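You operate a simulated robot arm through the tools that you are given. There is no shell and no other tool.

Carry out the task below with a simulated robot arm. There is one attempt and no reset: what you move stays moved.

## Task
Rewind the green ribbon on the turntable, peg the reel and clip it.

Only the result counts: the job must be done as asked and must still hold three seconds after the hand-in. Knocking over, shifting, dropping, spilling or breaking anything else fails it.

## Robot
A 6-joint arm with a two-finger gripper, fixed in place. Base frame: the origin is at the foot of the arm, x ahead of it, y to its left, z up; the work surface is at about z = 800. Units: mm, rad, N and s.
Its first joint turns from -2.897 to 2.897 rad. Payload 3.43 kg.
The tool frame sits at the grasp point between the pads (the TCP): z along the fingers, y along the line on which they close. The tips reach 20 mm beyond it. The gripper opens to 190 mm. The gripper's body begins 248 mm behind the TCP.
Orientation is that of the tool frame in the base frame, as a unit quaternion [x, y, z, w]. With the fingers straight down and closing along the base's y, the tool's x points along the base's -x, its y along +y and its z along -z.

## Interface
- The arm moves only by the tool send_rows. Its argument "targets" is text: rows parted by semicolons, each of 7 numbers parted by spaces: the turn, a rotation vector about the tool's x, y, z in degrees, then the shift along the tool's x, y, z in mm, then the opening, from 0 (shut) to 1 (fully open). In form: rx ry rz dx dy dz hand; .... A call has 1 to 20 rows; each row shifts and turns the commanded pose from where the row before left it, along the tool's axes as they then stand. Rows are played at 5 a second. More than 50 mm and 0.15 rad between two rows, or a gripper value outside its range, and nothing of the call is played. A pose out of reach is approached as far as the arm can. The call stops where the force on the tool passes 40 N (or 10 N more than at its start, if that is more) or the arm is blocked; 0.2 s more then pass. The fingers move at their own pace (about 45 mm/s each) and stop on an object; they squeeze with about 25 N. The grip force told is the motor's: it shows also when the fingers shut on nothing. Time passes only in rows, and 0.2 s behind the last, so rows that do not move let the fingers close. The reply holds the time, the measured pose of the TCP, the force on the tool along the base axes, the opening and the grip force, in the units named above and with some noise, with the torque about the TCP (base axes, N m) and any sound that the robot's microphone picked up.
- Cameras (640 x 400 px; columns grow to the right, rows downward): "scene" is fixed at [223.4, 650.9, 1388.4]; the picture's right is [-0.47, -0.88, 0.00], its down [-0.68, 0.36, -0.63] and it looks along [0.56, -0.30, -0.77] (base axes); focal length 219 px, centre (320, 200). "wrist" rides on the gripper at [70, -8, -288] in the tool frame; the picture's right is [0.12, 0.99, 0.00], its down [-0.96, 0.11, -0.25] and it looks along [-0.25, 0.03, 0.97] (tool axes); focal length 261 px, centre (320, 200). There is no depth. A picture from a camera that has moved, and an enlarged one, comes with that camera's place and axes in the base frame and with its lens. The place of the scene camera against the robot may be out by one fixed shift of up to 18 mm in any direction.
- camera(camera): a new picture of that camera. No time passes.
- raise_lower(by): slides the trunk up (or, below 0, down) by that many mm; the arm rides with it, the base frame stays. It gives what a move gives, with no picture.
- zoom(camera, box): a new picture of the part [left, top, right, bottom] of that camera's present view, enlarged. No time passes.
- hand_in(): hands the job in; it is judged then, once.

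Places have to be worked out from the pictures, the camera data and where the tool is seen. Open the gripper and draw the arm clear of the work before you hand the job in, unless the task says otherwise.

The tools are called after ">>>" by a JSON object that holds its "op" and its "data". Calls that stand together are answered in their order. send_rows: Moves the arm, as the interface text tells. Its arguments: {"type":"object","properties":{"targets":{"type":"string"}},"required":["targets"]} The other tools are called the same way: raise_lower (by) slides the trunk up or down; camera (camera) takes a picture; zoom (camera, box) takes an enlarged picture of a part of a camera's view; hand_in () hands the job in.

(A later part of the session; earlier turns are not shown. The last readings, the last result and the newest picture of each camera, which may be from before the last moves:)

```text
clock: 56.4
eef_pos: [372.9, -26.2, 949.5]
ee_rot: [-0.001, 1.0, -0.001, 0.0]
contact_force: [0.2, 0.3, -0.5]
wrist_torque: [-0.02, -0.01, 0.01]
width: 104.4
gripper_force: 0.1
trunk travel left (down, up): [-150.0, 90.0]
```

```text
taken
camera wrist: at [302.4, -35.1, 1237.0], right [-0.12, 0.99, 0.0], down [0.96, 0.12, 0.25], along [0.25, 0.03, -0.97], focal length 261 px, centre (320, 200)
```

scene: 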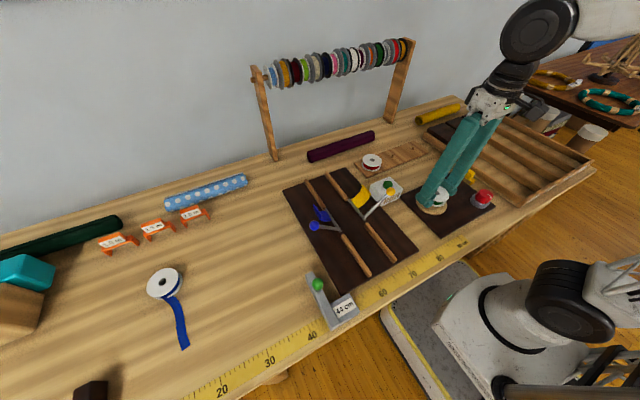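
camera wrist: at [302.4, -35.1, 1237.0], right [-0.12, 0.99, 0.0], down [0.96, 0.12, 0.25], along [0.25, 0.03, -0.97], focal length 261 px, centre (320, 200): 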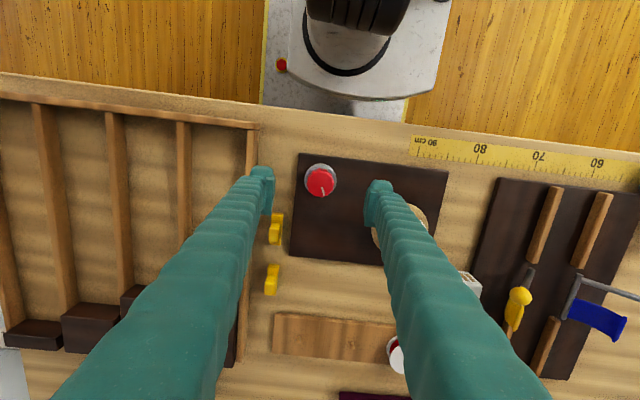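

Moving above the wound reel to measure its centre for the grasp.

>>> {"op": "send_rows", "data": {"targets": "0 0 0 -18.3 36.4 0 0.55;0 0 0 -18.3 36.4 0 0.55;0 0 0 -18.3 36.4 0 0.55;0 0 0 -18.3 36.4 0 0.55;0 0 0 0 0 20 0.55;0 0 0 0 0 20 0.55;0 0 0 0 0 0 0.55;0 0 0 0 0 0 0.55"}}

>>> {"op": "zoom", "data": {"camera": "wrist", "box": [240, 100, 400, 220]}}

```text
clock: 58.2
eef_pos: [444.9, 121.0, 909.7]
ee_rot: [0.0, 1.0, 0.0, 0.0]
contact_force: [-0.2, 0.6, -0.4]
wrist_torque: [0.01, -0.02, 0.01]
width: 104.5
gripper_force: 0.1
trunk travel left (down, up): [-150.0, 90.0]
```

```text
3.33 times, centred on (320, 160) of wrist
camera zoom: at [375.0, 112.5, 1197.0], right [-0.12, 0.99, 0.0], down [0.96, 0.11, 0.25], along [0.25, 0.03, -0.97], focal length 869 px, centre (320, 333)
```

zoom: 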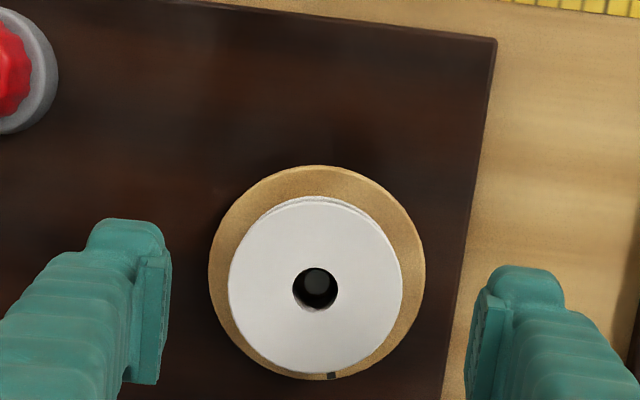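

The reel centre is at about (447.5, 119.0), with the spindle still in the hole. I'll descend to just above the disc and grip.

>>> {"op": "send_rows", "data": {"targets": "0 0 0 -2.4 -1.4 20 0.55;0 0 0 0 0 20 0.55;0 0 0 0 0 15 0.55;0 0 0 0 0 8 0.55;0 0 0 0 0 0 0.55;0 0 0 0 0 0 0.45;0 0 0 0 0 0 0.38;0 0 0 0 0 0 0.3;0 0 0 0 0 0 0.3;0 0 0 0 0 0 0.3;0 0 0 0 0 0 0.3"}}

>>> {"op": "zoom", "data": {"camera": "wrist", "box": [240, 120, 400, 240]}}

>>> {"op": "zoom", "data": {"camera": "scene", "box": [400, 160, 500, 230]}}

```text
clock: 60.6
eef_pos: [448.6, 120.6, 847.2]
ee_rot: [0.0, 1.0, 0.001, 0.0]
contact_force: [0.3, -0.3, -0.3]
wrist_torque: [0.04, 0.01, 0.0]
width: 69.9
gripper_force: 25.5
trunk travel left (down, up): [-150.0, 90.0]
```

```text
3.33 times, centred on (320, 180) of wrist
camera zoom: at [377.4, 110.8, 1133.6], right [-0.12, 0.99, 0.0], down [0.96, 0.11, 0.25], along [0.25, 0.03, -0.97], focal length 869 px, centre (320, 267)
```

zoom: 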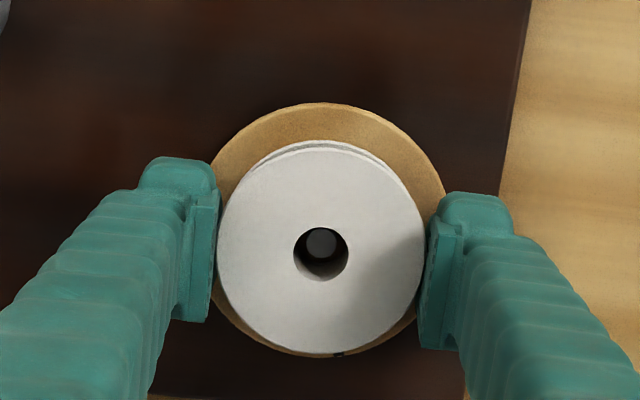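

```text
5.71 times, centred on (450, 195) of scene
camera zoom: at [223.4, 650.9, 1388.4], right [-0.47, -0.88, 0.0], down [-0.68, 0.36, -0.63], along [0.56, -0.3, -0.77], focal length 1252 px, centre (-423, 229)
```

zoom: 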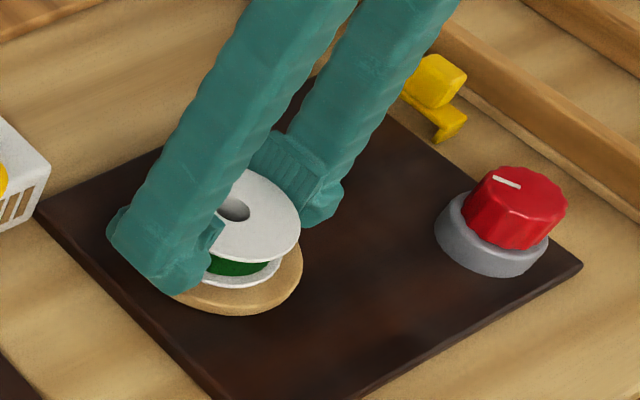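

Gripped at 69.9 mm. I'll lift straight up off the spindle and check that no tail hangs.

>>> {"op": "send_rows", "data": {"targets": "0 0 0 0 0 -10 0.3;0 0 0 0 0 -20 0.3;0 0 0 0 0 -30 0.3;0 0 0 0 0 -40 0.3;0 0 0 0 0 -40 0.3;0 0 0 0 0 -40 0.3;0 0 0 0 0 -40 0.3;0 0 0 0 0 0 0.3"}}

>>> {"op": "camera", "data": {"camera": "wrist"}}

>>> {"op": "zoom", "data": {"camera": "scene", "box": [400, 70, 540, 230]}}

>>> {"op": "zoom", "data": {"camera": "wrist", "box": [240, 120, 400, 240]}}

```text
clock: 62.4
eef_pos: [447.0, 117.8, 1066.6]
ee_rot: [0.0, 1.0, 0.0, 0.0]
contact_force: [-0.5, -0.4, -0.1]
wrist_torque: [-0.03, -0.03, 0.0]
width: 69.8
gripper_force: 24.5
trunk travel left (down, up): [-150.0, 90.0]
```

```text
taken
camera wrist: at [376.8, 109.2, 1355.3], right [-0.12, 0.99, 0.0], down [0.96, 0.11, 0.25], along [0.25, 0.03, -0.97], focal length 261 px, centre (320, 200)
```

wrist: 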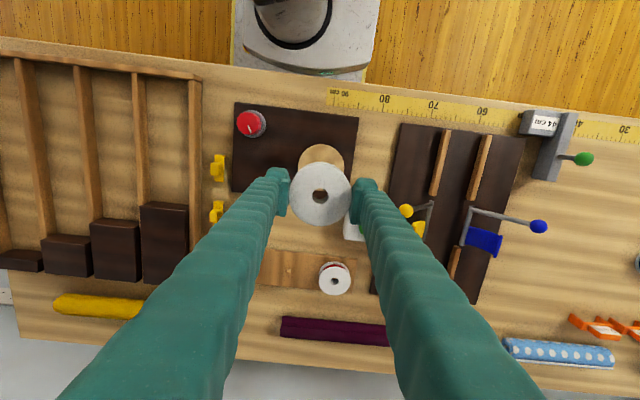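

```text
2.50 times, centred on (470, 150) of scene
camera zoom: at [223.4, 650.9, 1388.4], right [-0.47, -0.88, 0.0], down [-0.68, 0.36, -0.63], along [0.56, -0.3, -0.77], focal length 548 px, centre (-55, 325)
```

zoom: 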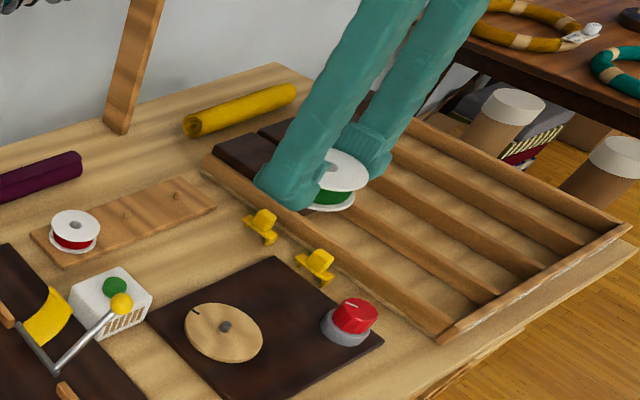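

```text
3.33 times, centred on (320, 180) of wrist
camera zoom: at [376.8, 109.2, 1355.3], right [-0.12, 0.99, 0.0], down [0.96, 0.11, 0.25], along [0.25, 0.03, -0.97], focal length 869 px, centre (320, 267)
```

zoom: 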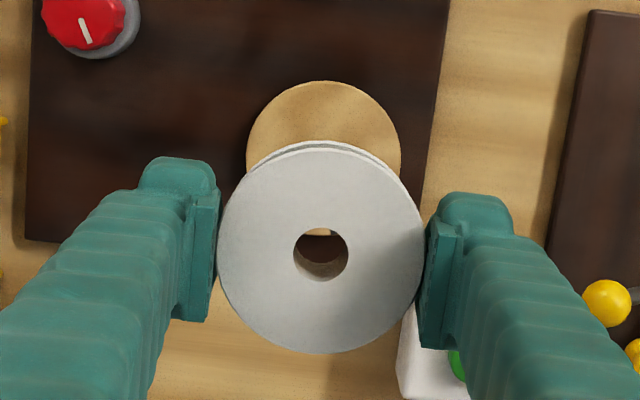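

No tail hangs any more, so the ribbon is fully wound. Next, I'll measure the free pegs.

>>> {"op": "zoom", "data": {"camera": "wrist", "box": [240, 235, 380, 305]}}

```text
4.57 times, centred on (310, 270) of wrist
camera zoom: at [376.8, 109.2, 1355.3], right [-0.12, 0.99, 0.0], down [0.96, 0.11, 0.25], along [0.25, 0.03, -0.97], focal length 1192 px, centre (366, -120)
```

zoom: 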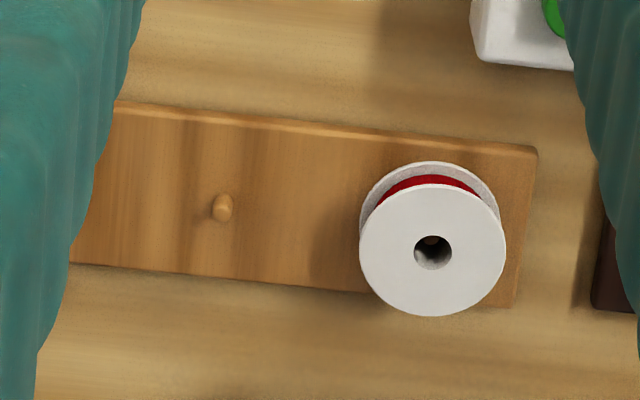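

The middle peg is near (688, 74.5), so the end peg should be near (688, -30). That end peg has the most free space around it. I'll carry the reel past it and measure it with the wrist camera.

>>> {"op": "send_rows", "data": {"targets": "0 0 0 -38 -18.6 0 0.3;0 0 0 -38 -18.6 0 0.3;0 0 0 -38 -18.6 0 0.3;0 0 0 -38 -18.6 0 0.3;0 0 0 -38 -18.6 0 0.3;0 0 0 -38 -18.6 0 0.3;0 0 0 -38 -18.6 0 0.3;0 0 0 -38 -18.6 0 0.3;0 0 0 0 0 40 0.3;0 0 0 0 0 40 0.3;0 0 0 0 0 0 0.3;0 0 0 0 0 0 0.3"}}

>>> {"op": "camera", "data": {"camera": "wrist"}}

>>> {"op": "zoom", "data": {"camera": "wrist", "box": [240, 80, 400, 200]}}

```text
clock: 65.0
eef_pos: [752.1, -32.2, 986.4]
ee_rot: [0.0, 1.0, 0.0, 0.0]
contact_force: [-0.5, -0.4, -0.6]
wrist_torque: [0.02, 0.04, 0.0]
width: 69.9
gripper_force: 25.3
trunk travel left (down, up): [-150.0, 90.0]
```

```text
taken
camera wrist: at [682.1, -41.4, 1273.5], right [-0.12, 0.99, 0.0], down [0.96, 0.11, 0.25], along [0.25, 0.03, -0.97], focal length 261 px, centre (320, 200)
```

wrist: 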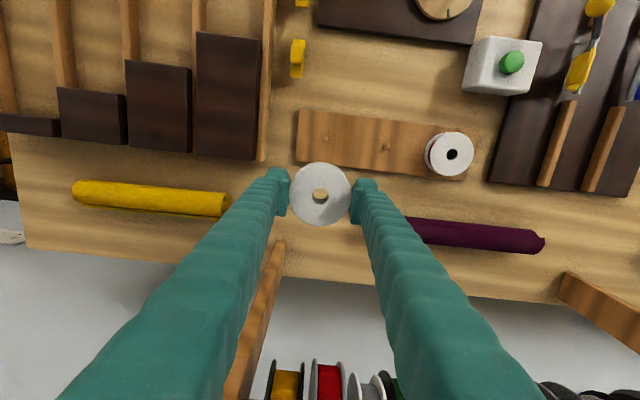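

```text
3.33 times, centred on (320, 140) of wrist
camera zoom: at [682.1, -41.4, 1273.5], right [-0.12, 0.99, 0.0], down [0.96, 0.11, 0.25], along [0.25, 0.03, -0.97], focal length 869 px, centre (320, 400)
```

zoom: 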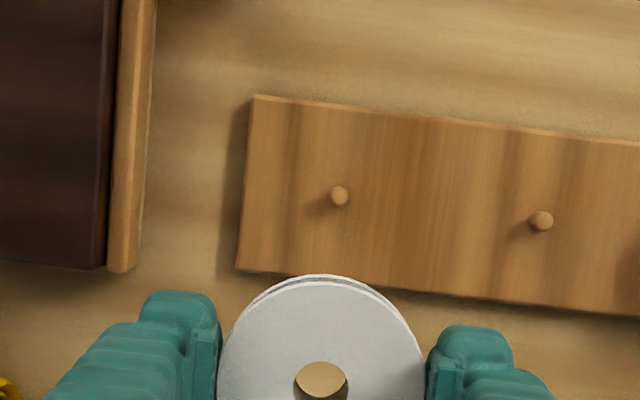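

The end peg measures at (690.4, -30.4). I'll move the reel over it, descend to z ≈ 875 and look through the hole.

>>> {"op": "send_rows", "data": {"targets": "0 0 0 31 1.2 0 0.3;0 0 0 30.3 1.1 0 0.3;0 0 0 0 0 40 0.3;0 0 0 0 0 40 0.3;0 0 0 0 0 20 0.3;0 0 0 0 0 8 0.3;0 0 0 0 0 0 0.3;0 0 0 0 0 0 0.3"}}

>>> {"op": "zoom", "data": {"camera": "wrist", "box": [260, 140, 380, 230]}}

>>> {"op": "zoom", "data": {"camera": "wrist", "box": [300, 180, 340, 210]}}

>>> {"op": "zoom", "data": {"camera": "scene", "box": [350, 110, 470, 190]}}

```text
clock: 66.8
eef_pos: [691.8, -27.6, 877.1]
ee_rot: [0.0, 1.0, 0.0, -0.001]
contact_force: [-0.4, 0.2, -1.1]
wrist_torque: [0.01, -0.01, 0.03]
width: 69.6
gripper_force: 25.2
trunk travel left (down, up): [-150.0, 90.0]
```

```text
4.44 times, centred on (320, 185) of wrist
camera zoom: at [621.3, -36.5, 1164.9], right [-0.12, 0.99, 0.0], down [0.96, 0.11, 0.25], along [0.25, 0.03, -0.97], focal length 1158 px, centre (320, 267)
```

zoom: 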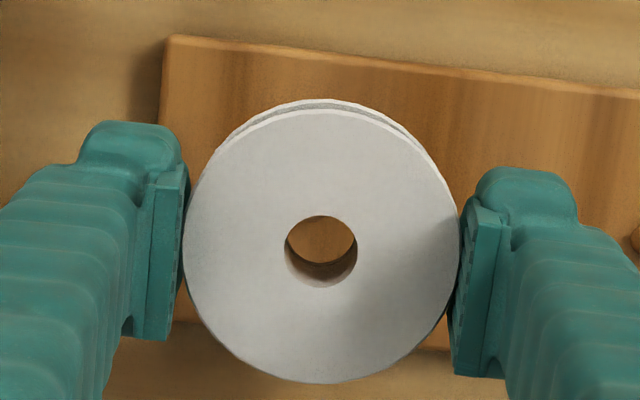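

```text
13.33 times, centred on (320, 195) of wrist
camera zoom: at [621.3, -36.5, 1164.9], right [-0.12, 0.99, 0.0], down [0.96, 0.11, 0.25], along [0.25, 0.03, -0.97], focal length 3475 px, centre (320, 267)
```

zoom: 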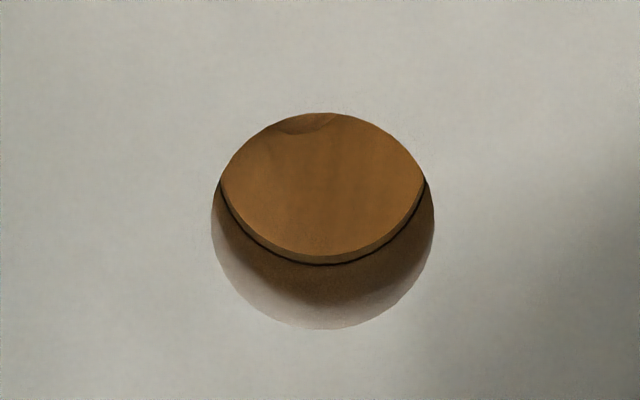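

```text
5.00 times, centred on (410, 150) of scene
camera zoom: at [223.4, 650.9, 1388.4], right [-0.47, -0.88, 0.0], down [-0.68, 0.36, -0.63], along [0.56, -0.3, -0.77], focal length 1096 px, centre (-130, 450)
```

zoom: 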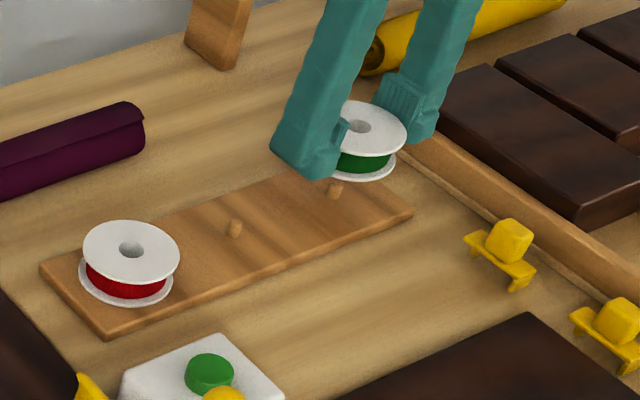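

The reel centre is at about (691.5, -27.9) and the peg at (690.4, -30.2). I'll correct by (-1.1, -2.3), lower to z ≈ 860 and look again.

>>> {"op": "send_rows", "data": {"targets": "0 0 0 1.1 -2.3 5 0.3;0 0 0 0 0 6 0.3;0 0 0 0 0 4 0.3;0 0 0 0 0 0 0.3;0 0 0 0 0 0 0.3"}}

>>> {"op": "zoom", "data": {"camera": "wrist", "box": [300, 180, 340, 210]}}

>>> {"op": "zoom", "data": {"camera": "scene", "box": [380, 120, 460, 175]}}

```text
clock: 68.0
eef_pos: [690.4, -29.1, 862.5]
ee_rot: [0.0, 1.0, 0.0, 0.0]
contact_force: [0.6, -0.6, 0.0]
wrist_torque: [0.0, -0.02, -0.01]
width: 69.9
gripper_force: 24.0
trunk travel left (down, up): [-150.0, 90.0]
```

```text
13.33 times, centred on (320, 195) of wrist
camera zoom: at [620.0, -38.7, 1150.7], right [-0.12, 0.99, 0.0], down [0.96, 0.11, 0.25], along [0.25, 0.03, -0.97], focal length 3475 px, centre (320, 267)
```

zoom: 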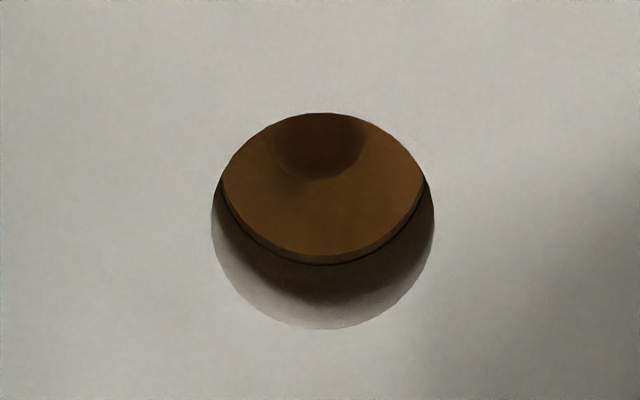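

```text
7.27 times, centred on (420, 148) of scene
camera zoom: at [223.4, 650.9, 1388.4], right [-0.47, -0.88, 0.0], down [-0.68, 0.36, -0.63], along [0.56, -0.3, -0.77], focal length 1594 px, centre (-407, 582)
```

zoom: 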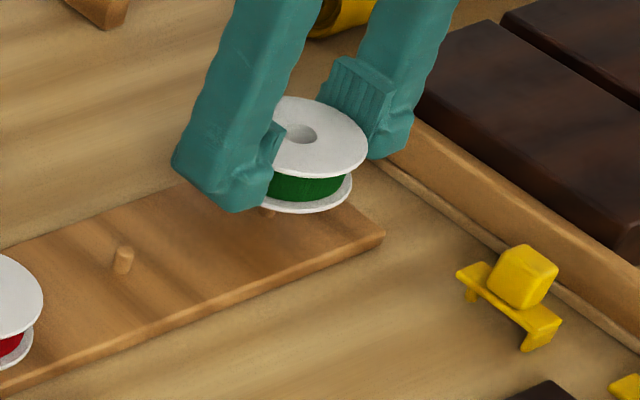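

Aligned within 1 mm. Lowering onto the peg in small steps.

>>> {"op": "send_rows", "data": {"targets": "0 0 0 0.5 -0.3 4 0.3;0 0 0 0 0 4 0.3;0 0 0 0 0 4 0.3;0 0 0 0 0 3 0.3;0 0 0 0 0 0 0.3"}}

>>> {"op": "zoom", "data": {"camera": "wrist", "box": [300, 180, 340, 210]}}

>>> {"op": "zoom", "data": {"camera": "scene", "box": [380, 120, 460, 175]}}

```text
clock: 69.2
eef_pos: [690.0, -31.6, 847.6]
ee_rot: [0.0, 1.0, 0.0, -0.001]
contact_force: [-0.9, 0.0, -0.1]
wrist_torque: [-0.02, -0.04, 0.03]
width: 70.0
gripper_force: 25.2
trunk travel left (down, up): [-150.0, 90.0]
```

```text
13.33 times, centred on (320, 195) of wrist
camera zoom: at [619.3, -40.3, 1136.3], right [-0.12, 0.99, 0.0], down [0.96, 0.11, 0.25], along [0.25, 0.03, -0.97], focal length 3475 px, centre (320, 267)
```

zoom: 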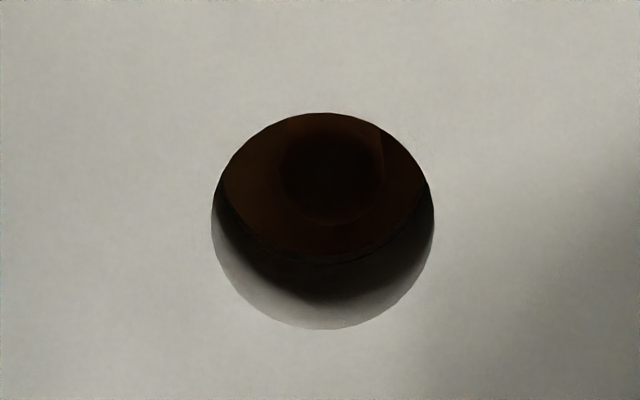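

```text
7.27 times, centred on (420, 148) of scene
camera zoom: at [223.4, 650.9, 1388.4], right [-0.47, -0.88, 0.0], down [-0.68, 0.36, -0.63], along [0.56, -0.3, -0.77], focal length 1594 px, centre (-407, 582)
```

zoom: 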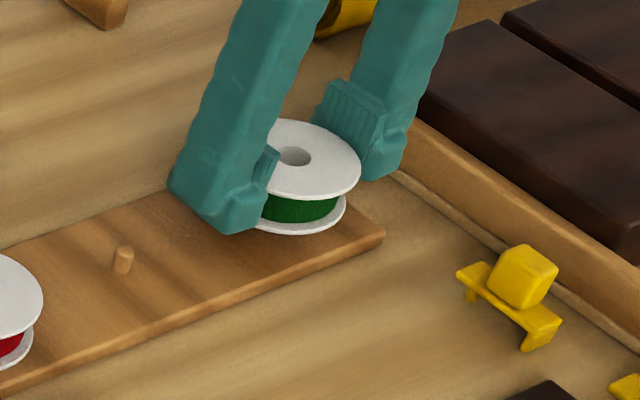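

>>> {"op": "send_rows", "data": {"targets": "0 0 0 0 0.8 3 0.3;0 0 0 0 0 2 0.3;0 0 0 0 0 2 0.3;0 0 0 0 0 0 0.3"}}

>>> {"op": "zoom", "data": {"camera": "scene", "box": [380, 120, 460, 175]}}

```text
clock: 70.2
eef_pos: [689.4, -30.9, 841.4]
ee_rot: [-0.001, 1.0, 0.0, 0.0]
contact_force: [-0.6, -0.5, -0.5]
wrist_torque: [-0.01, 0.0, 0.04]
width: 70.0
gripper_force: 24.8
trunk travel left (down, up): [-150.0, 90.0]
```

```text
7.27 times, centred on (420, 148) of scene
camera zoom: at [223.4, 650.9, 1388.4], right [-0.47, -0.88, 0.0], down [-0.68, 0.36, -0.63], along [0.56, -0.3, -0.77], focal length 1594 px, centre (-407, 582)
```

zoom: 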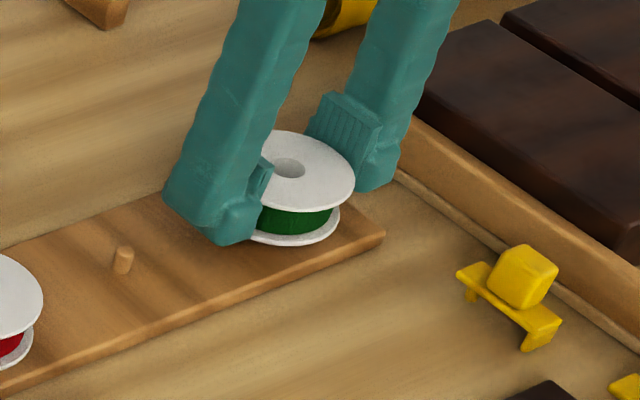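

>>> {"op": "send_rows", "data": {"targets": "0 0 0 0 0 1.5 0.3;0 0 0 0 0 1.5 0.3;0 0 0 0 0 0 0.3"}}

>>> {"op": "zoom", "data": {"camera": "wrist", "box": [300, 180, 340, 210]}}

```text
clock: 71.0
eef_pos: [689.1, -30.6, 839.0]
ee_rot: [0.0, 1.0, 0.001, 0.0]
contact_force: [0.3, 0.1, 0.5]
wrist_torque: [-0.03, 0.01, 0.01]
width: 70.0
gripper_force: 25.2
trunk travel left (down, up): [-150.0, 90.0]
```

```text
13.33 times, centred on (320, 195) of wrist
camera zoom: at [618.8, -38.9, 1126.2], right [-0.12, 0.99, 0.0], down [0.96, 0.11, 0.25], along [0.25, 0.03, -0.97], focal length 3475 px, centre (320, 267)
```

zoom: 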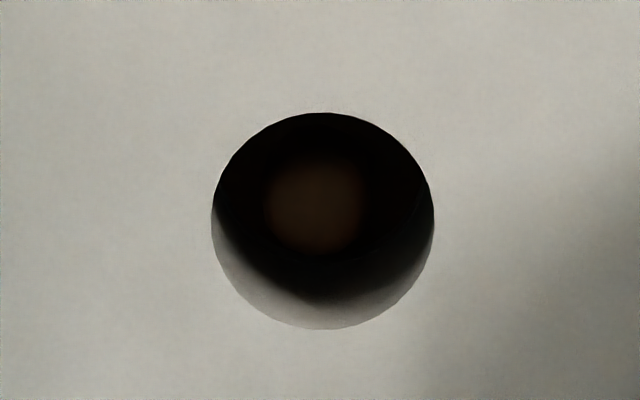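

>>> {"op": "send_rows", "data": {"targets": "0 0 0 0 0 1 0.3;0 0 0 0 0 1 0.3;0 0 0 0 0 0 0.3"}}

```text
clock: 71.8
eef_pos: [689.7, -30.6, 835.9]
ee_rot: [0.0, 1.0, 0.0, 0.0]
contact_force: [0.1, -0.1, -0.5]
wrist_torque: [0.01, 0.04, 0.02]
width: 69.9
gripper_force: 25.1
trunk travel left (down, up): [-150.0, 90.0]
```

>>> {"op": "send_rows", "data": {"targets": "0 0 0 0 0 1 0.3;0 0 0 0 0 1 0.3;0 0 0 0 0 0 0.3"}}

>>> {"op": "zoom", "data": {"camera": "scene", "box": [390, 125, 440, 165]}}

```text
clock: 72.6
eef_pos: [688.6, -29.6, 835.4]
ee_rot: [0.0, 1.0, -0.001, 0.001]
contact_force: [0.1, 1.4, 19.6]
wrist_torque: [0.04, 0.14, -0.07]
width: 70.1
gripper_force: 24.8
trunk travel left (down, up): [-150.0, 90.0]
```

```text
10.00 times, centred on (415, 145) of scene
camera zoom: at [223.4, 650.9, 1388.4], right [-0.47, -0.88, 0.0], down [-0.68, 0.36, -0.63], along [0.56, -0.3, -0.77], focal length 2192 px, centre (-630, 750)
```

zoom: 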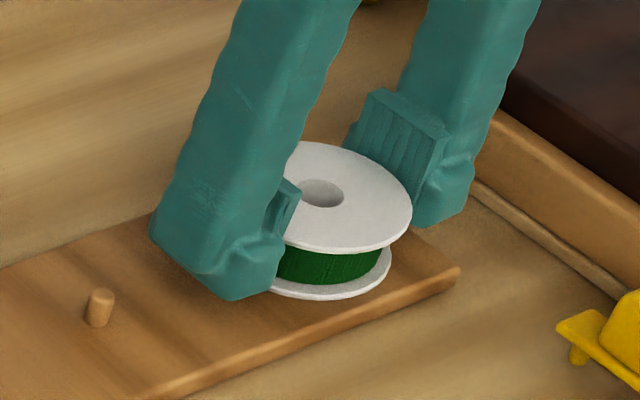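

The reel is seated on the peg board, with contact at z ≈ 835. I'll ease off 1 mm and open to release it.

>>> {"op": "send_rows", "data": {"targets": "0 0 0 0 0 -1 0.3;0 0 0 0 0 0 0.4;0 0 0 0 0 0 0.48;0 0 0 0 0 0 0.5;0 0 0 0 0 0 0.5;0 0 0 0 0 -15 0.5;0 0 0 0 0 -30 0.5;0 0 0 0 0 -40 0.5;0 0 0 0 0 -40 0.5;0 0 0 0 0 0 0.5"}}

>>> {"op": "camera", "data": {"camera": "wrist"}}

>>> {"op": "zoom", "data": {"camera": "scene", "box": [350, 115, 470, 195]}}

>>> {"op": "zoom", "data": {"camera": "wrist", "box": [240, 100, 400, 220]}}

```text
clock: 74.8
eef_pos: [688.9, -30.8, 960.1]
ee_rot: [0.0, 1.0, 0.0, 0.0]
contact_force: [0.3, -0.8, 0.0]
wrist_torque: [0.03, 0.01, 0.01]
width: 95.0
gripper_force: 0.0
trunk travel left (down, up): [-150.0, 90.0]
```

```text
taken
camera wrist: at [618.1, -40.7, 1248.3], right [-0.12, 0.99, 0.0], down [0.96, 0.11, 0.25], along [0.25, 0.03, -0.97], focal length 261 px, centre (320, 200)
```

wrist: 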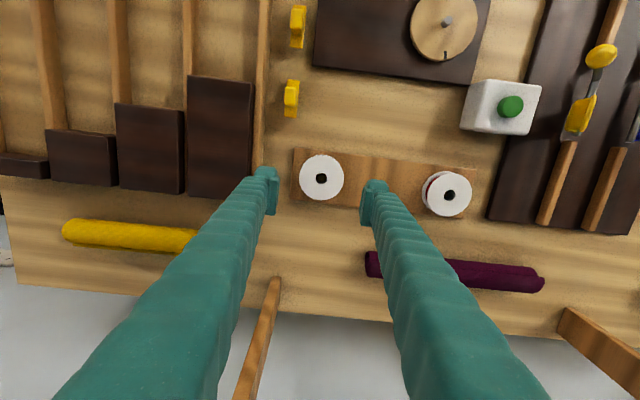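

```text
5.00 times, centred on (410, 155) of scene
camera zoom: at [223.4, 650.9, 1388.4], right [-0.47, -0.88, 0.0], down [-0.68, 0.36, -0.63], along [0.56, -0.3, -0.77], focal length 1096 px, centre (-130, 425)
```

zoom: 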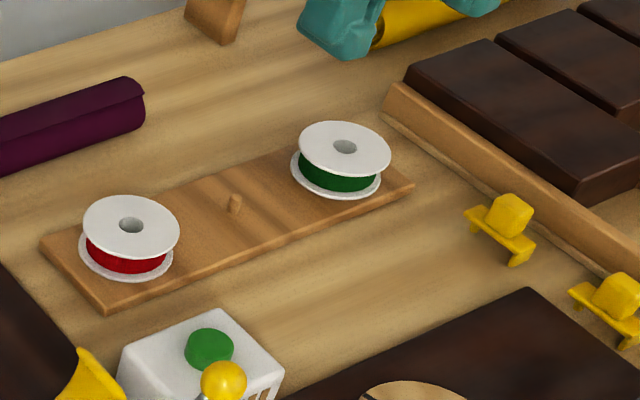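

```text
3.33 times, centred on (320, 160) of wrist
camera zoom: at [618.1, -40.7, 1248.3], right [-0.12, 0.99, 0.0], down [0.96, 0.11, 0.25], along [0.25, 0.03, -0.97], focal length 869 px, centre (320, 333)
```

zoom: 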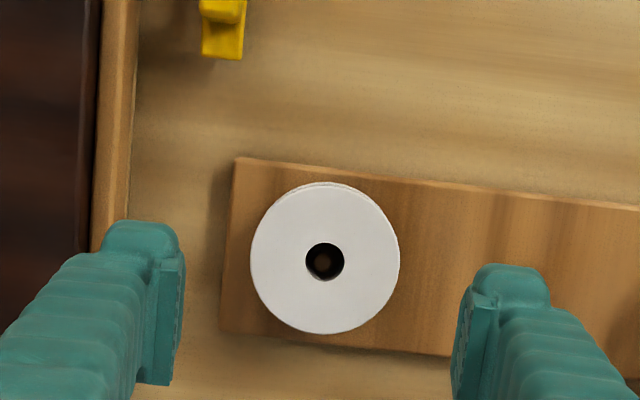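

The green reel is pegged at (689, -30). From the wrist data, clip 2 lies at about (572, -90), hook end toward the robot and pin end toward +x. I'll move over to inspect it closely.

>>> {"op": "send_rows", "data": {"targets": "0 0 0 40 -6 0 0.5;0 0 0 40 -6 10 0.5;0 0 0 30 -6 10 0.5;0 0 0 0 0 0 0.5;0 0 0 0 0 0 0.5"}}

>>> {"op": "camera", "data": {"camera": "wrist"}}

>>> {"op": "zoom", "data": {"camera": "wrist", "box": [255, 80, 325, 200]}}

>>> {"op": "zoom", "data": {"camera": "scene", "box": [438, 148, 468, 173]}}

```text
clock: 76.0
eef_pos: [578.7, -50.5, 941.6]
ee_rot: [-0.001, 1.0, 0.0, 0.0]
contact_force: [0.2, 0.1, 0.1]
wrist_torque: [0.0, -0.02, -0.02]
width: 95.0
gripper_force: 0.1
trunk travel left (down, up): [-150.0, 90.0]
```

```text
taken
camera wrist: at [508.2, -59.5, 1229.0], right [-0.12, 0.99, 0.0], down [0.96, 0.11, 0.25], along [0.25, 0.03, -0.97], focal length 261 px, centre (320, 200)
```

wrist: 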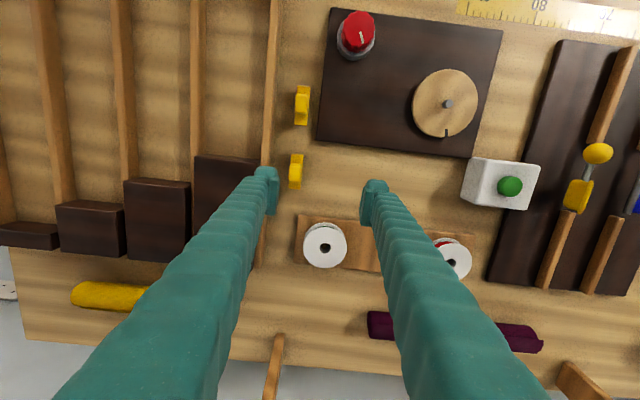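

```text
3.33 times, centred on (290, 140) of wrist
camera zoom: at [508.2, -59.5, 1229.0], right [-0.12, 0.99, 0.0], down [0.96, 0.11, 0.25], along [0.25, 0.03, -0.97], focal length 869 px, centre (420, 400)
```

zoom: 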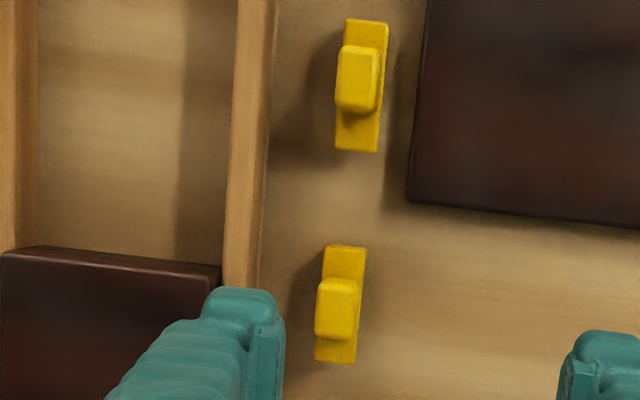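

```text
16.00 times, centred on (453, 160) of scene
camera zoom: at [223.4, 650.9, 1388.4], right [-0.47, -0.88, 0.0], down [-0.68, 0.36, -0.63], along [0.56, -0.3, -0.77], focal length 3506 px, centre (-1808, 832)
```

zoom: 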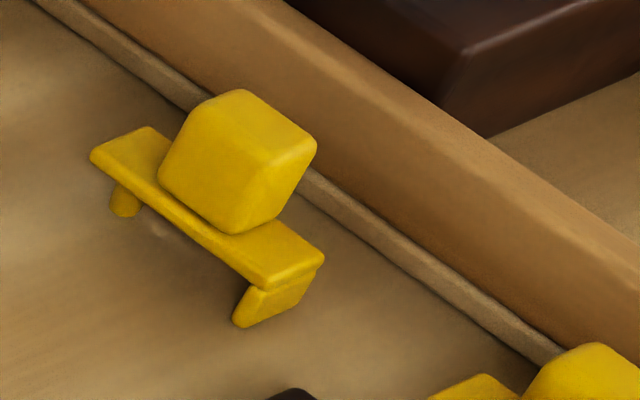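

Zoomed in, the clip is about 56 mm long with its handle centred near (572.5, -90.3) and its top at z ≈ 836. The pin is about 9 mm from the +x end, and the hook is at the -x end. The tray wall's ledge is at y ≈ -130, so I'll open to only 38 mm, go above the handle and descend partway.

>>> {"op": "send_rows", "data": {"targets": "0 0 0 5.7 -38.8 0 0.3;0 0 0 0 0 30 0.2;0 0 0 0 0 30 0.2;0 0 0 0 0 0 0.2;0 0 0 0 0 0 0.2;0 0 0 0 0 0 0.2"}}

>>> {"op": "camera", "data": {"camera": "wrist"}}

>>> {"op": "zoom", "data": {"camera": "wrist", "box": [260, 120, 380, 220]}}

>>> {"op": "zoom", "data": {"camera": "scene", "box": [420, 130, 490, 185]}}

```text
clock: 77.4
eef_pos: [574.8, -88.0, 880.2]
ee_rot: [0.0, 1.0, 0.0, 0.0]
contact_force: [1.0, -0.2, 0.3]
wrist_torque: [0.03, 0.01, 0.03]
width: 38.1
gripper_force: 0.2
trunk travel left (down, up): [-150.0, 90.0]
```

```text
taken
camera wrist: at [503.2, -96.8, 1167.3], right [-0.12, 0.99, 0.0], down [0.96, 0.11, 0.25], along [0.25, 0.03, -0.97], focal length 261 px, centre (320, 200)
```

wrist: 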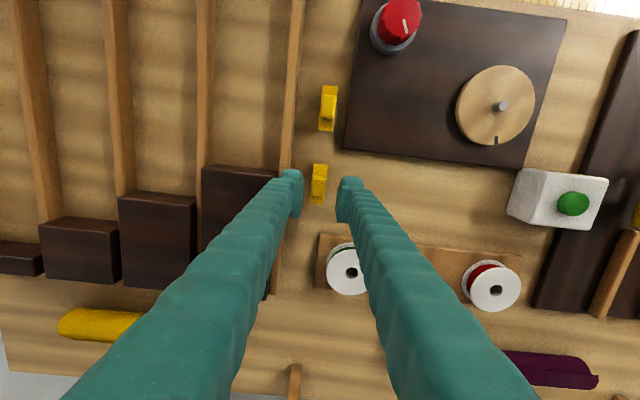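

```text
4.00 times, centred on (320, 170) of wrist
camera zoom: at [503.2, -96.8, 1167.3], right [-0.12, 0.99, 0.0], down [0.96, 0.11, 0.25], along [0.25, 0.03, -0.97], focal length 1043 px, centre (320, 320)
```

zoom: 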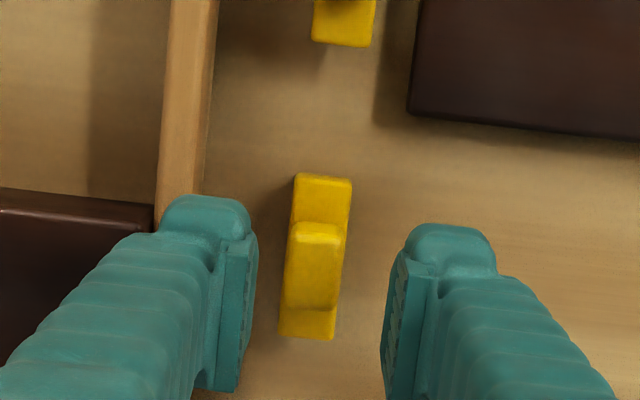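

```text
7.27 times, centred on (455, 158) of scene
camera zoom: at [223.4, 650.9, 1388.4], right [-0.47, -0.88, 0.0], down [-0.68, 0.36, -0.63], along [0.56, -0.3, -0.77], focal length 1594 px, centre (-662, 509)
```

zoom: 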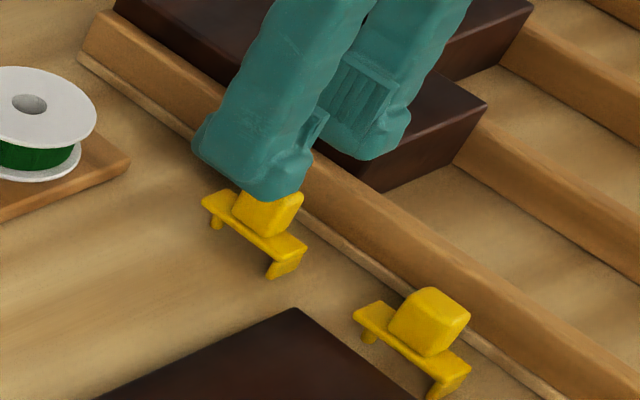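

The handle centre is at about (571, -90.2) and the TCP at (573.2, -88.8). I'll correct and lower to z ≈ 848, then verify clearance to the wall.

>>> {"op": "send_rows", "data": {"targets": "0 0 0 1.8 -1.5 10 0.2;0 0 0 0 0 15 0.2;0 0 0 0 0 7 0.2;0 0 0 0 0 0 0.2;0 0 0 0 0 0 0.2"}}

>>> {"op": "zoom", "data": {"camera": "wrist", "box": [270, 140, 370, 230]}}

>>> {"op": "zoom", "data": {"camera": "scene", "box": [430, 135, 480, 180]}}

```text
clock: 78.6
eef_pos: [572.4, -89.4, 847.9]
ee_rot: [0.0, 1.0, 0.0, 0.0]
contact_force: [0.1, 0.2, 0.7]
wrist_torque: [-0.03, -0.04, 0.0]
width: 38.1
gripper_force: 0.0
trunk travel left (down, up): [-150.0, 90.0]
```

```text
4.44 times, centred on (320, 185) of wrist
camera zoom: at [501.2, -97.7, 1135.6], right [-0.12, 0.99, 0.0], down [0.96, 0.11, 0.25], along [0.25, 0.03, -0.97], focal length 1158 px, centre (320, 267)
```

zoom: 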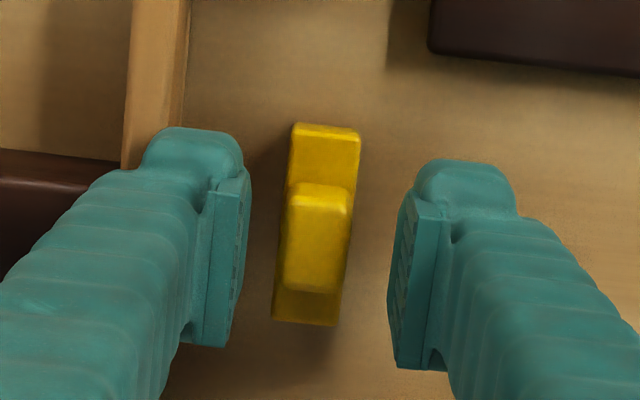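

```text
8.89 times, centred on (455, 158) of scene
camera zoom: at [223.4, 650.9, 1388.4], right [-0.47, -0.88, 0.0], down [-0.68, 0.36, -0.63], along [0.56, -0.3, -0.77], focal length 1948 px, centre (-880, 578)
```

zoom: 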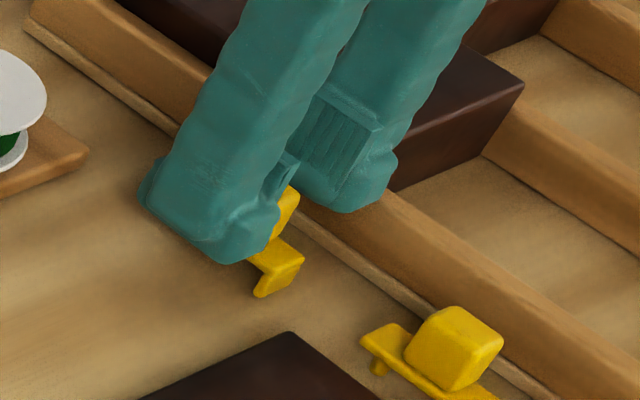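

Well centred on both sides. Lowering to z ≈ 837 so the tips stay just above the clip's plate, then closing on the handle.

>>> {"op": "send_rows", "data": {"targets": "0 0 0 0 -0.3 5 0.2;0 0 0 0 0 4 0.2;0 0 0 0 0 2 0.2;0 0 0 0 0 0 0.12;0 0 0 0 0 0 0.06;0 0 0 0 0 0 0.05;0 0 0 0 0 0 0.05;0 0 0 0 0 0 0.05"}}

>>> {"op": "zoom", "data": {"camera": "wrist", "box": [270, 140, 370, 230]}}

>>> {"op": "zoom", "data": {"camera": "scene", "box": [430, 135, 480, 180]}}

```text
clock: 79.3
eef_pos: [570.7, -89.2, 842.9]
ee_rot: [0.0, 1.0, 0.0, 0.003]
contact_force: [-6.9, 3.3, 26.9]
wrist_torque: [-1.1, 0.52, -0.4]
width: 37.0
gripper_force: 0.2
trunk travel left (down, up): [-150.0, 90.0]
stopped in row 3: the force on the tool passed its limit at 45 N (the readings are from after the stop); the commanded pose is now the measured one
```

```text
4.44 times, centred on (320, 185) of wrist
camera zoom: at [499.9, -97.7, 1129.8], right [-0.12, 0.99, 0.0], down [0.96, 0.12, 0.25], along [0.25, 0.03, -0.97], focal length 1158 px, centre (320, 267)
```

zoom: 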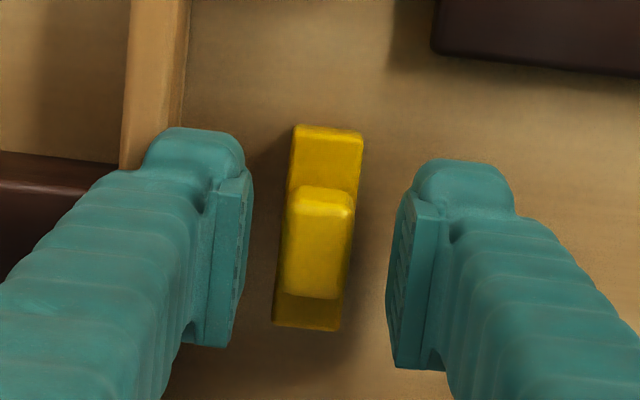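

```text
8.89 times, centred on (455, 158) of scene
camera zoom: at [223.4, 650.9, 1388.4], right [-0.47, -0.88, 0.0], down [-0.68, 0.36, -0.63], along [0.56, -0.3, -0.77], focal length 1948 px, centre (-880, 578)
```

zoom: 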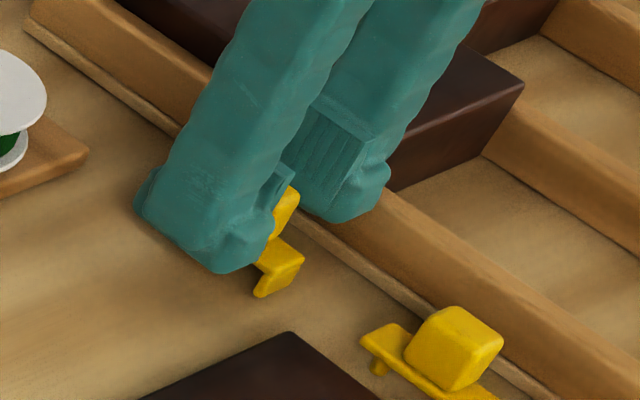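

The outer side of the left finger touched the top of the tray wall at z ≈ 823. The torque puts the contact at y ≈ -130. I'll back straight up and use the other grip: wrist turned 90°, closing along x, so the fingers stay clear of the wall.

>>> {"op": "send_rows", "data": {"targets": "0 0 0 0 0 -10 0.2;0 0 0 0 0 -30 0.25;0 0 0 0 0 -40 0.25;0 0 8 0 0 0 0.25;0 0 8 0 0 0 0.25;0 0 8 0 0 0 0.25;0 0 8 0 0 0 0.25;0 0 8 0 0 0 0.25;0 0 8 0 0 0 0.25;0 0 8 0 0 0 0.25;0 0 8 0 0 0 0.25;0 0 8 0 0 0 0.25;0 0 8 0 0 0 0.25;0 0 8 0 0 0 0.25;0 0 2 0 0 0 0.25;0 0 0 0 0 0 0.25;0 0 0 0 0 0 0.25"}}

>>> {"op": "camera", "data": {"camera": "wrist"}}

>>> {"op": "zoom", "data": {"camera": "wrist", "box": [260, 130, 380, 220]}}

>>> {"op": "camera", "data": {"camera": "scene"}}

```text
clock: 82.9
eef_pos: [571.3, -88.6, 921.2]
ee_rot: [0.708, 0.707, 0.001, 0.001]
contact_force: [0.6, 0.1, -0.3]
wrist_torque: [-0.02, -0.03, -0.03]
width: 47.6
gripper_force: 0.0
trunk travel left (down, up): [-150.0, 90.0]
```

```text
taken
camera wrist: at [562.4, -19.1, 1208.7], right [0.99, 0.12, 0.0], down [0.11, -0.96, 0.25], along [0.03, -0.25, -0.97], focal length 261 px, centre (320, 200)
```

wrist: 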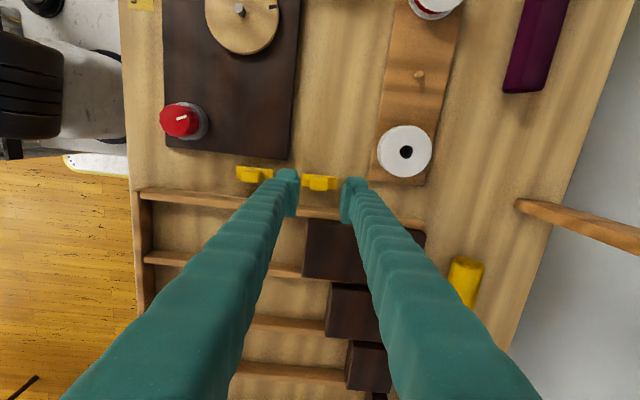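

```text
4.44 times, centred on (320, 175) of wrist
camera zoom: at [562.4, -19.1, 1208.7], right [0.99, 0.12, 0.0], down [0.11, -0.96, 0.25], along [0.03, -0.25, -0.97], focal length 1158 px, centre (320, 311)
```

zoom: 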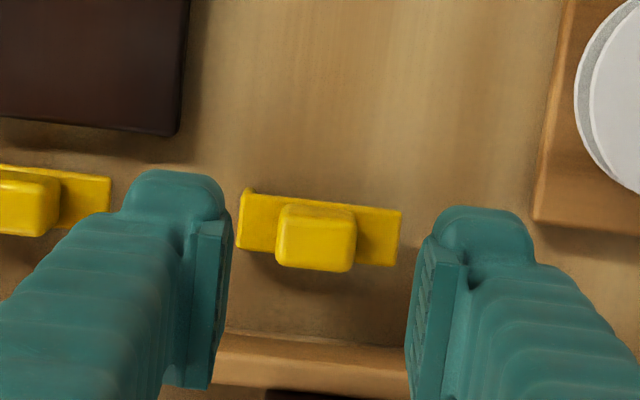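

```text
taken
```

scene: 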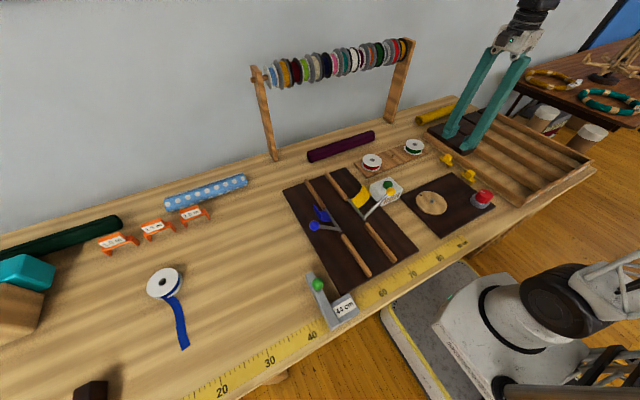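

Now the fingers close along x and the wall is clear, at y < -126 against a finger edge of about -112. I'll centre on the handle, lower to z ≈ 850 and look.

>>> {"op": "send_rows", "data": {"targets": "0 0 0 -2 0.3 30 0.25;0 0 0 0 0 25 0.25;0 0 0 0 0 15 0.25;0 0 0 0 0 0 0.25;0 0 0 0 0 0 0.25"}}

>>> {"op": "zoom", "data": {"camera": "wrist", "box": [260, 140, 380, 230]}}

>>> {"op": "zoom", "data": {"camera": "scene", "box": [430, 135, 480, 180]}}

```text
clock: 84.1
eef_pos: [572.9, -91.3, 852.7]
ee_rot: [0.707, 0.707, 0.001, 0.001]
contact_force: [-0.5, 0.2, 0.0]
wrist_torque: [-0.01, -0.02, 0.0]
width: 47.3
gripper_force: 0.0
trunk travel left (down, up): [-150.0, 90.0]
```

```text
4.44 times, centred on (320, 185) of wrist
camera zoom: at [563.5, -20.8, 1139.4], right [0.99, 0.12, 0.0], down [0.11, -0.96, 0.25], along [0.03, -0.25, -0.97], focal length 1158 px, centre (320, 267)
```

zoom: 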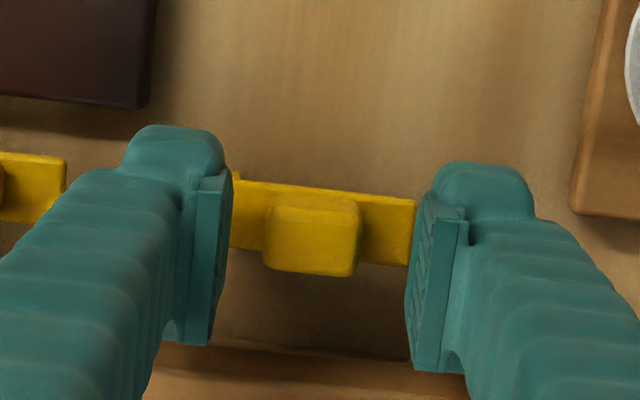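

```text
8.89 times, centred on (455, 158) of scene
camera zoom: at [223.4, 650.9, 1388.4], right [-0.47, -0.88, 0.0], down [-0.68, 0.36, -0.63], along [0.56, -0.3, -0.77], focal length 1948 px, centre (-880, 578)
```

zoom: 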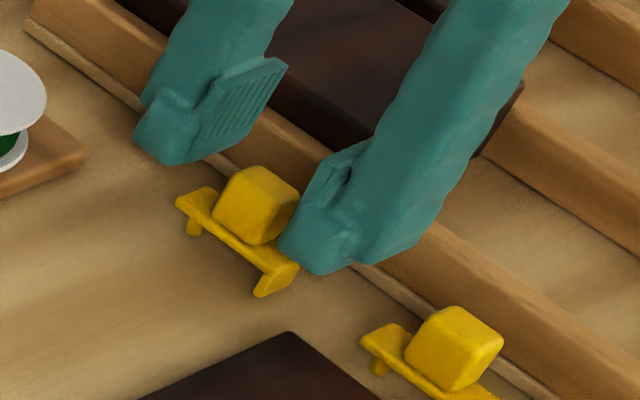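

The handle is about 1.8 mm toward -x of the finger centre, so I'll correct that. Then I'll lower to z ≈ 839 and check for contact before closing.

>>> {"op": "send_rows", "data": {"targets": "0 0 0 0 -1.6 5 0.25;0 0 0 0 0 4 0.25;0 0 0 0 0 3 0.25;0 0 0 0 0 0 0.25"}}

>>> {"op": "zoom", "data": {"camera": "wrist", "box": [260, 140, 380, 230]}}

>>> {"op": "zoom", "data": {"camera": "scene", "box": [430, 135, 480, 180]}}

```text
clock: 85.1
eef_pos: [570.8, -91.5, 839.4]
ee_rot: [0.707, 0.707, 0.001, 0.001]
contact_force: [0.0, -0.1, -0.4]
wrist_torque: [-0.01, -0.02, 0.0]
width: 47.6
gripper_force: 0.0
trunk travel left (down, up): [-150.0, 90.0]
```

```text
4.44 times, centred on (320, 185) of wrist
camera zoom: at [561.8, -21.5, 1126.6], right [0.99, 0.12, 0.0], down [0.11, -0.96, 0.25], along [0.03, -0.25, -0.97], focal length 1158 px, centre (320, 267)
```

zoom: 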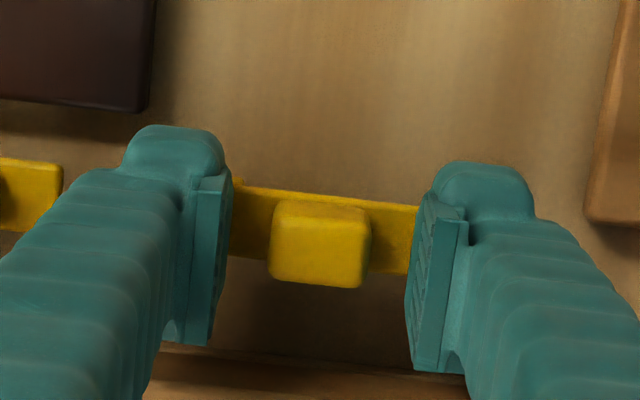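

```text
8.89 times, centred on (455, 158) of scene
camera zoom: at [223.4, 650.9, 1388.4], right [-0.47, -0.88, 0.0], down [-0.68, 0.36, -0.63], along [0.56, -0.3, -0.77], focal length 1948 px, centre (-880, 578)
```

zoom: 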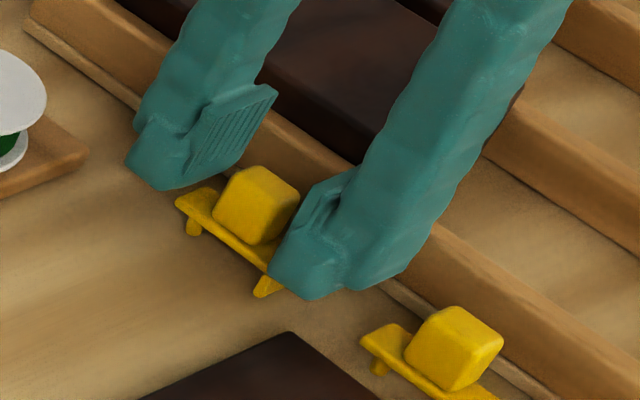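

No contact, and the tips sit just above the plate. Closing on the handle.

>>> {"op": "send_rows", "data": {"targets": "0 0 0 0 0 0 0.18;0 0 0 0 0 0 0.13;0 0 0 0 0 0 0.09;0 0 0 0 0 0 0.08;0 0 0 0 0 0 0.08;0 0 0 0 0 0 0.08"}}

>>> {"op": "zoom", "data": {"camera": "wrist", "box": [260, 140, 380, 230]}}

>>> {"op": "zoom", "data": {"camera": "scene", "box": [430, 135, 480, 180]}}

```text
clock: 86.5
eef_pos: [571.2, -92.0, 838.1]
ee_rot: [0.707, 0.707, 0.001, 0.002]
contact_force: [-0.3, 0.5, -0.7]
wrist_torque: [0.02, -0.01, 0.02]
width: 23.2
gripper_force: 24.3
trunk travel left (down, up): [-150.0, 90.0]
```

```text
4.44 times, centred on (320, 185) of wrist
camera zoom: at [561.8, -21.4, 1126.5], right [0.99, 0.12, 0.0], down [0.11, -0.96, 0.25], along [0.03, -0.25, -0.97], focal length 1158 px, centre (320, 267)
```

zoom: 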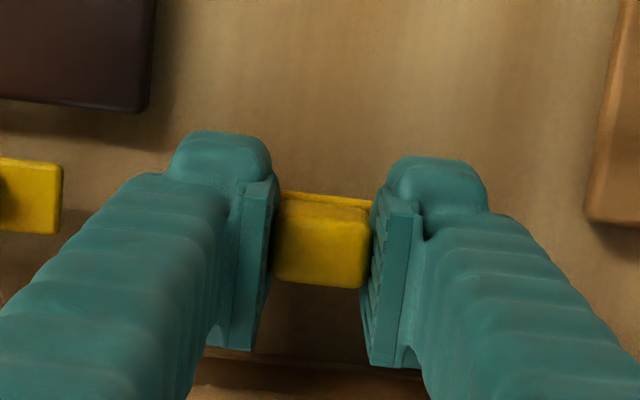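

```text
8.89 times, centred on (455, 158) of scene
camera zoom: at [223.4, 650.9, 1388.4], right [-0.47, -0.88, 0.0], down [-0.68, 0.36, -0.63], along [0.56, -0.3, -0.77], focal length 1948 px, centre (-880, 578)
```

zoom: 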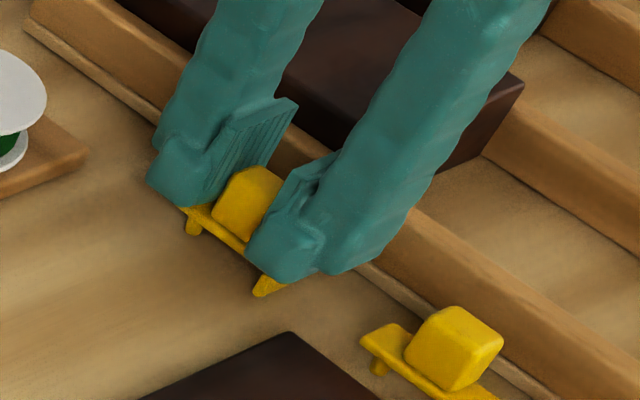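

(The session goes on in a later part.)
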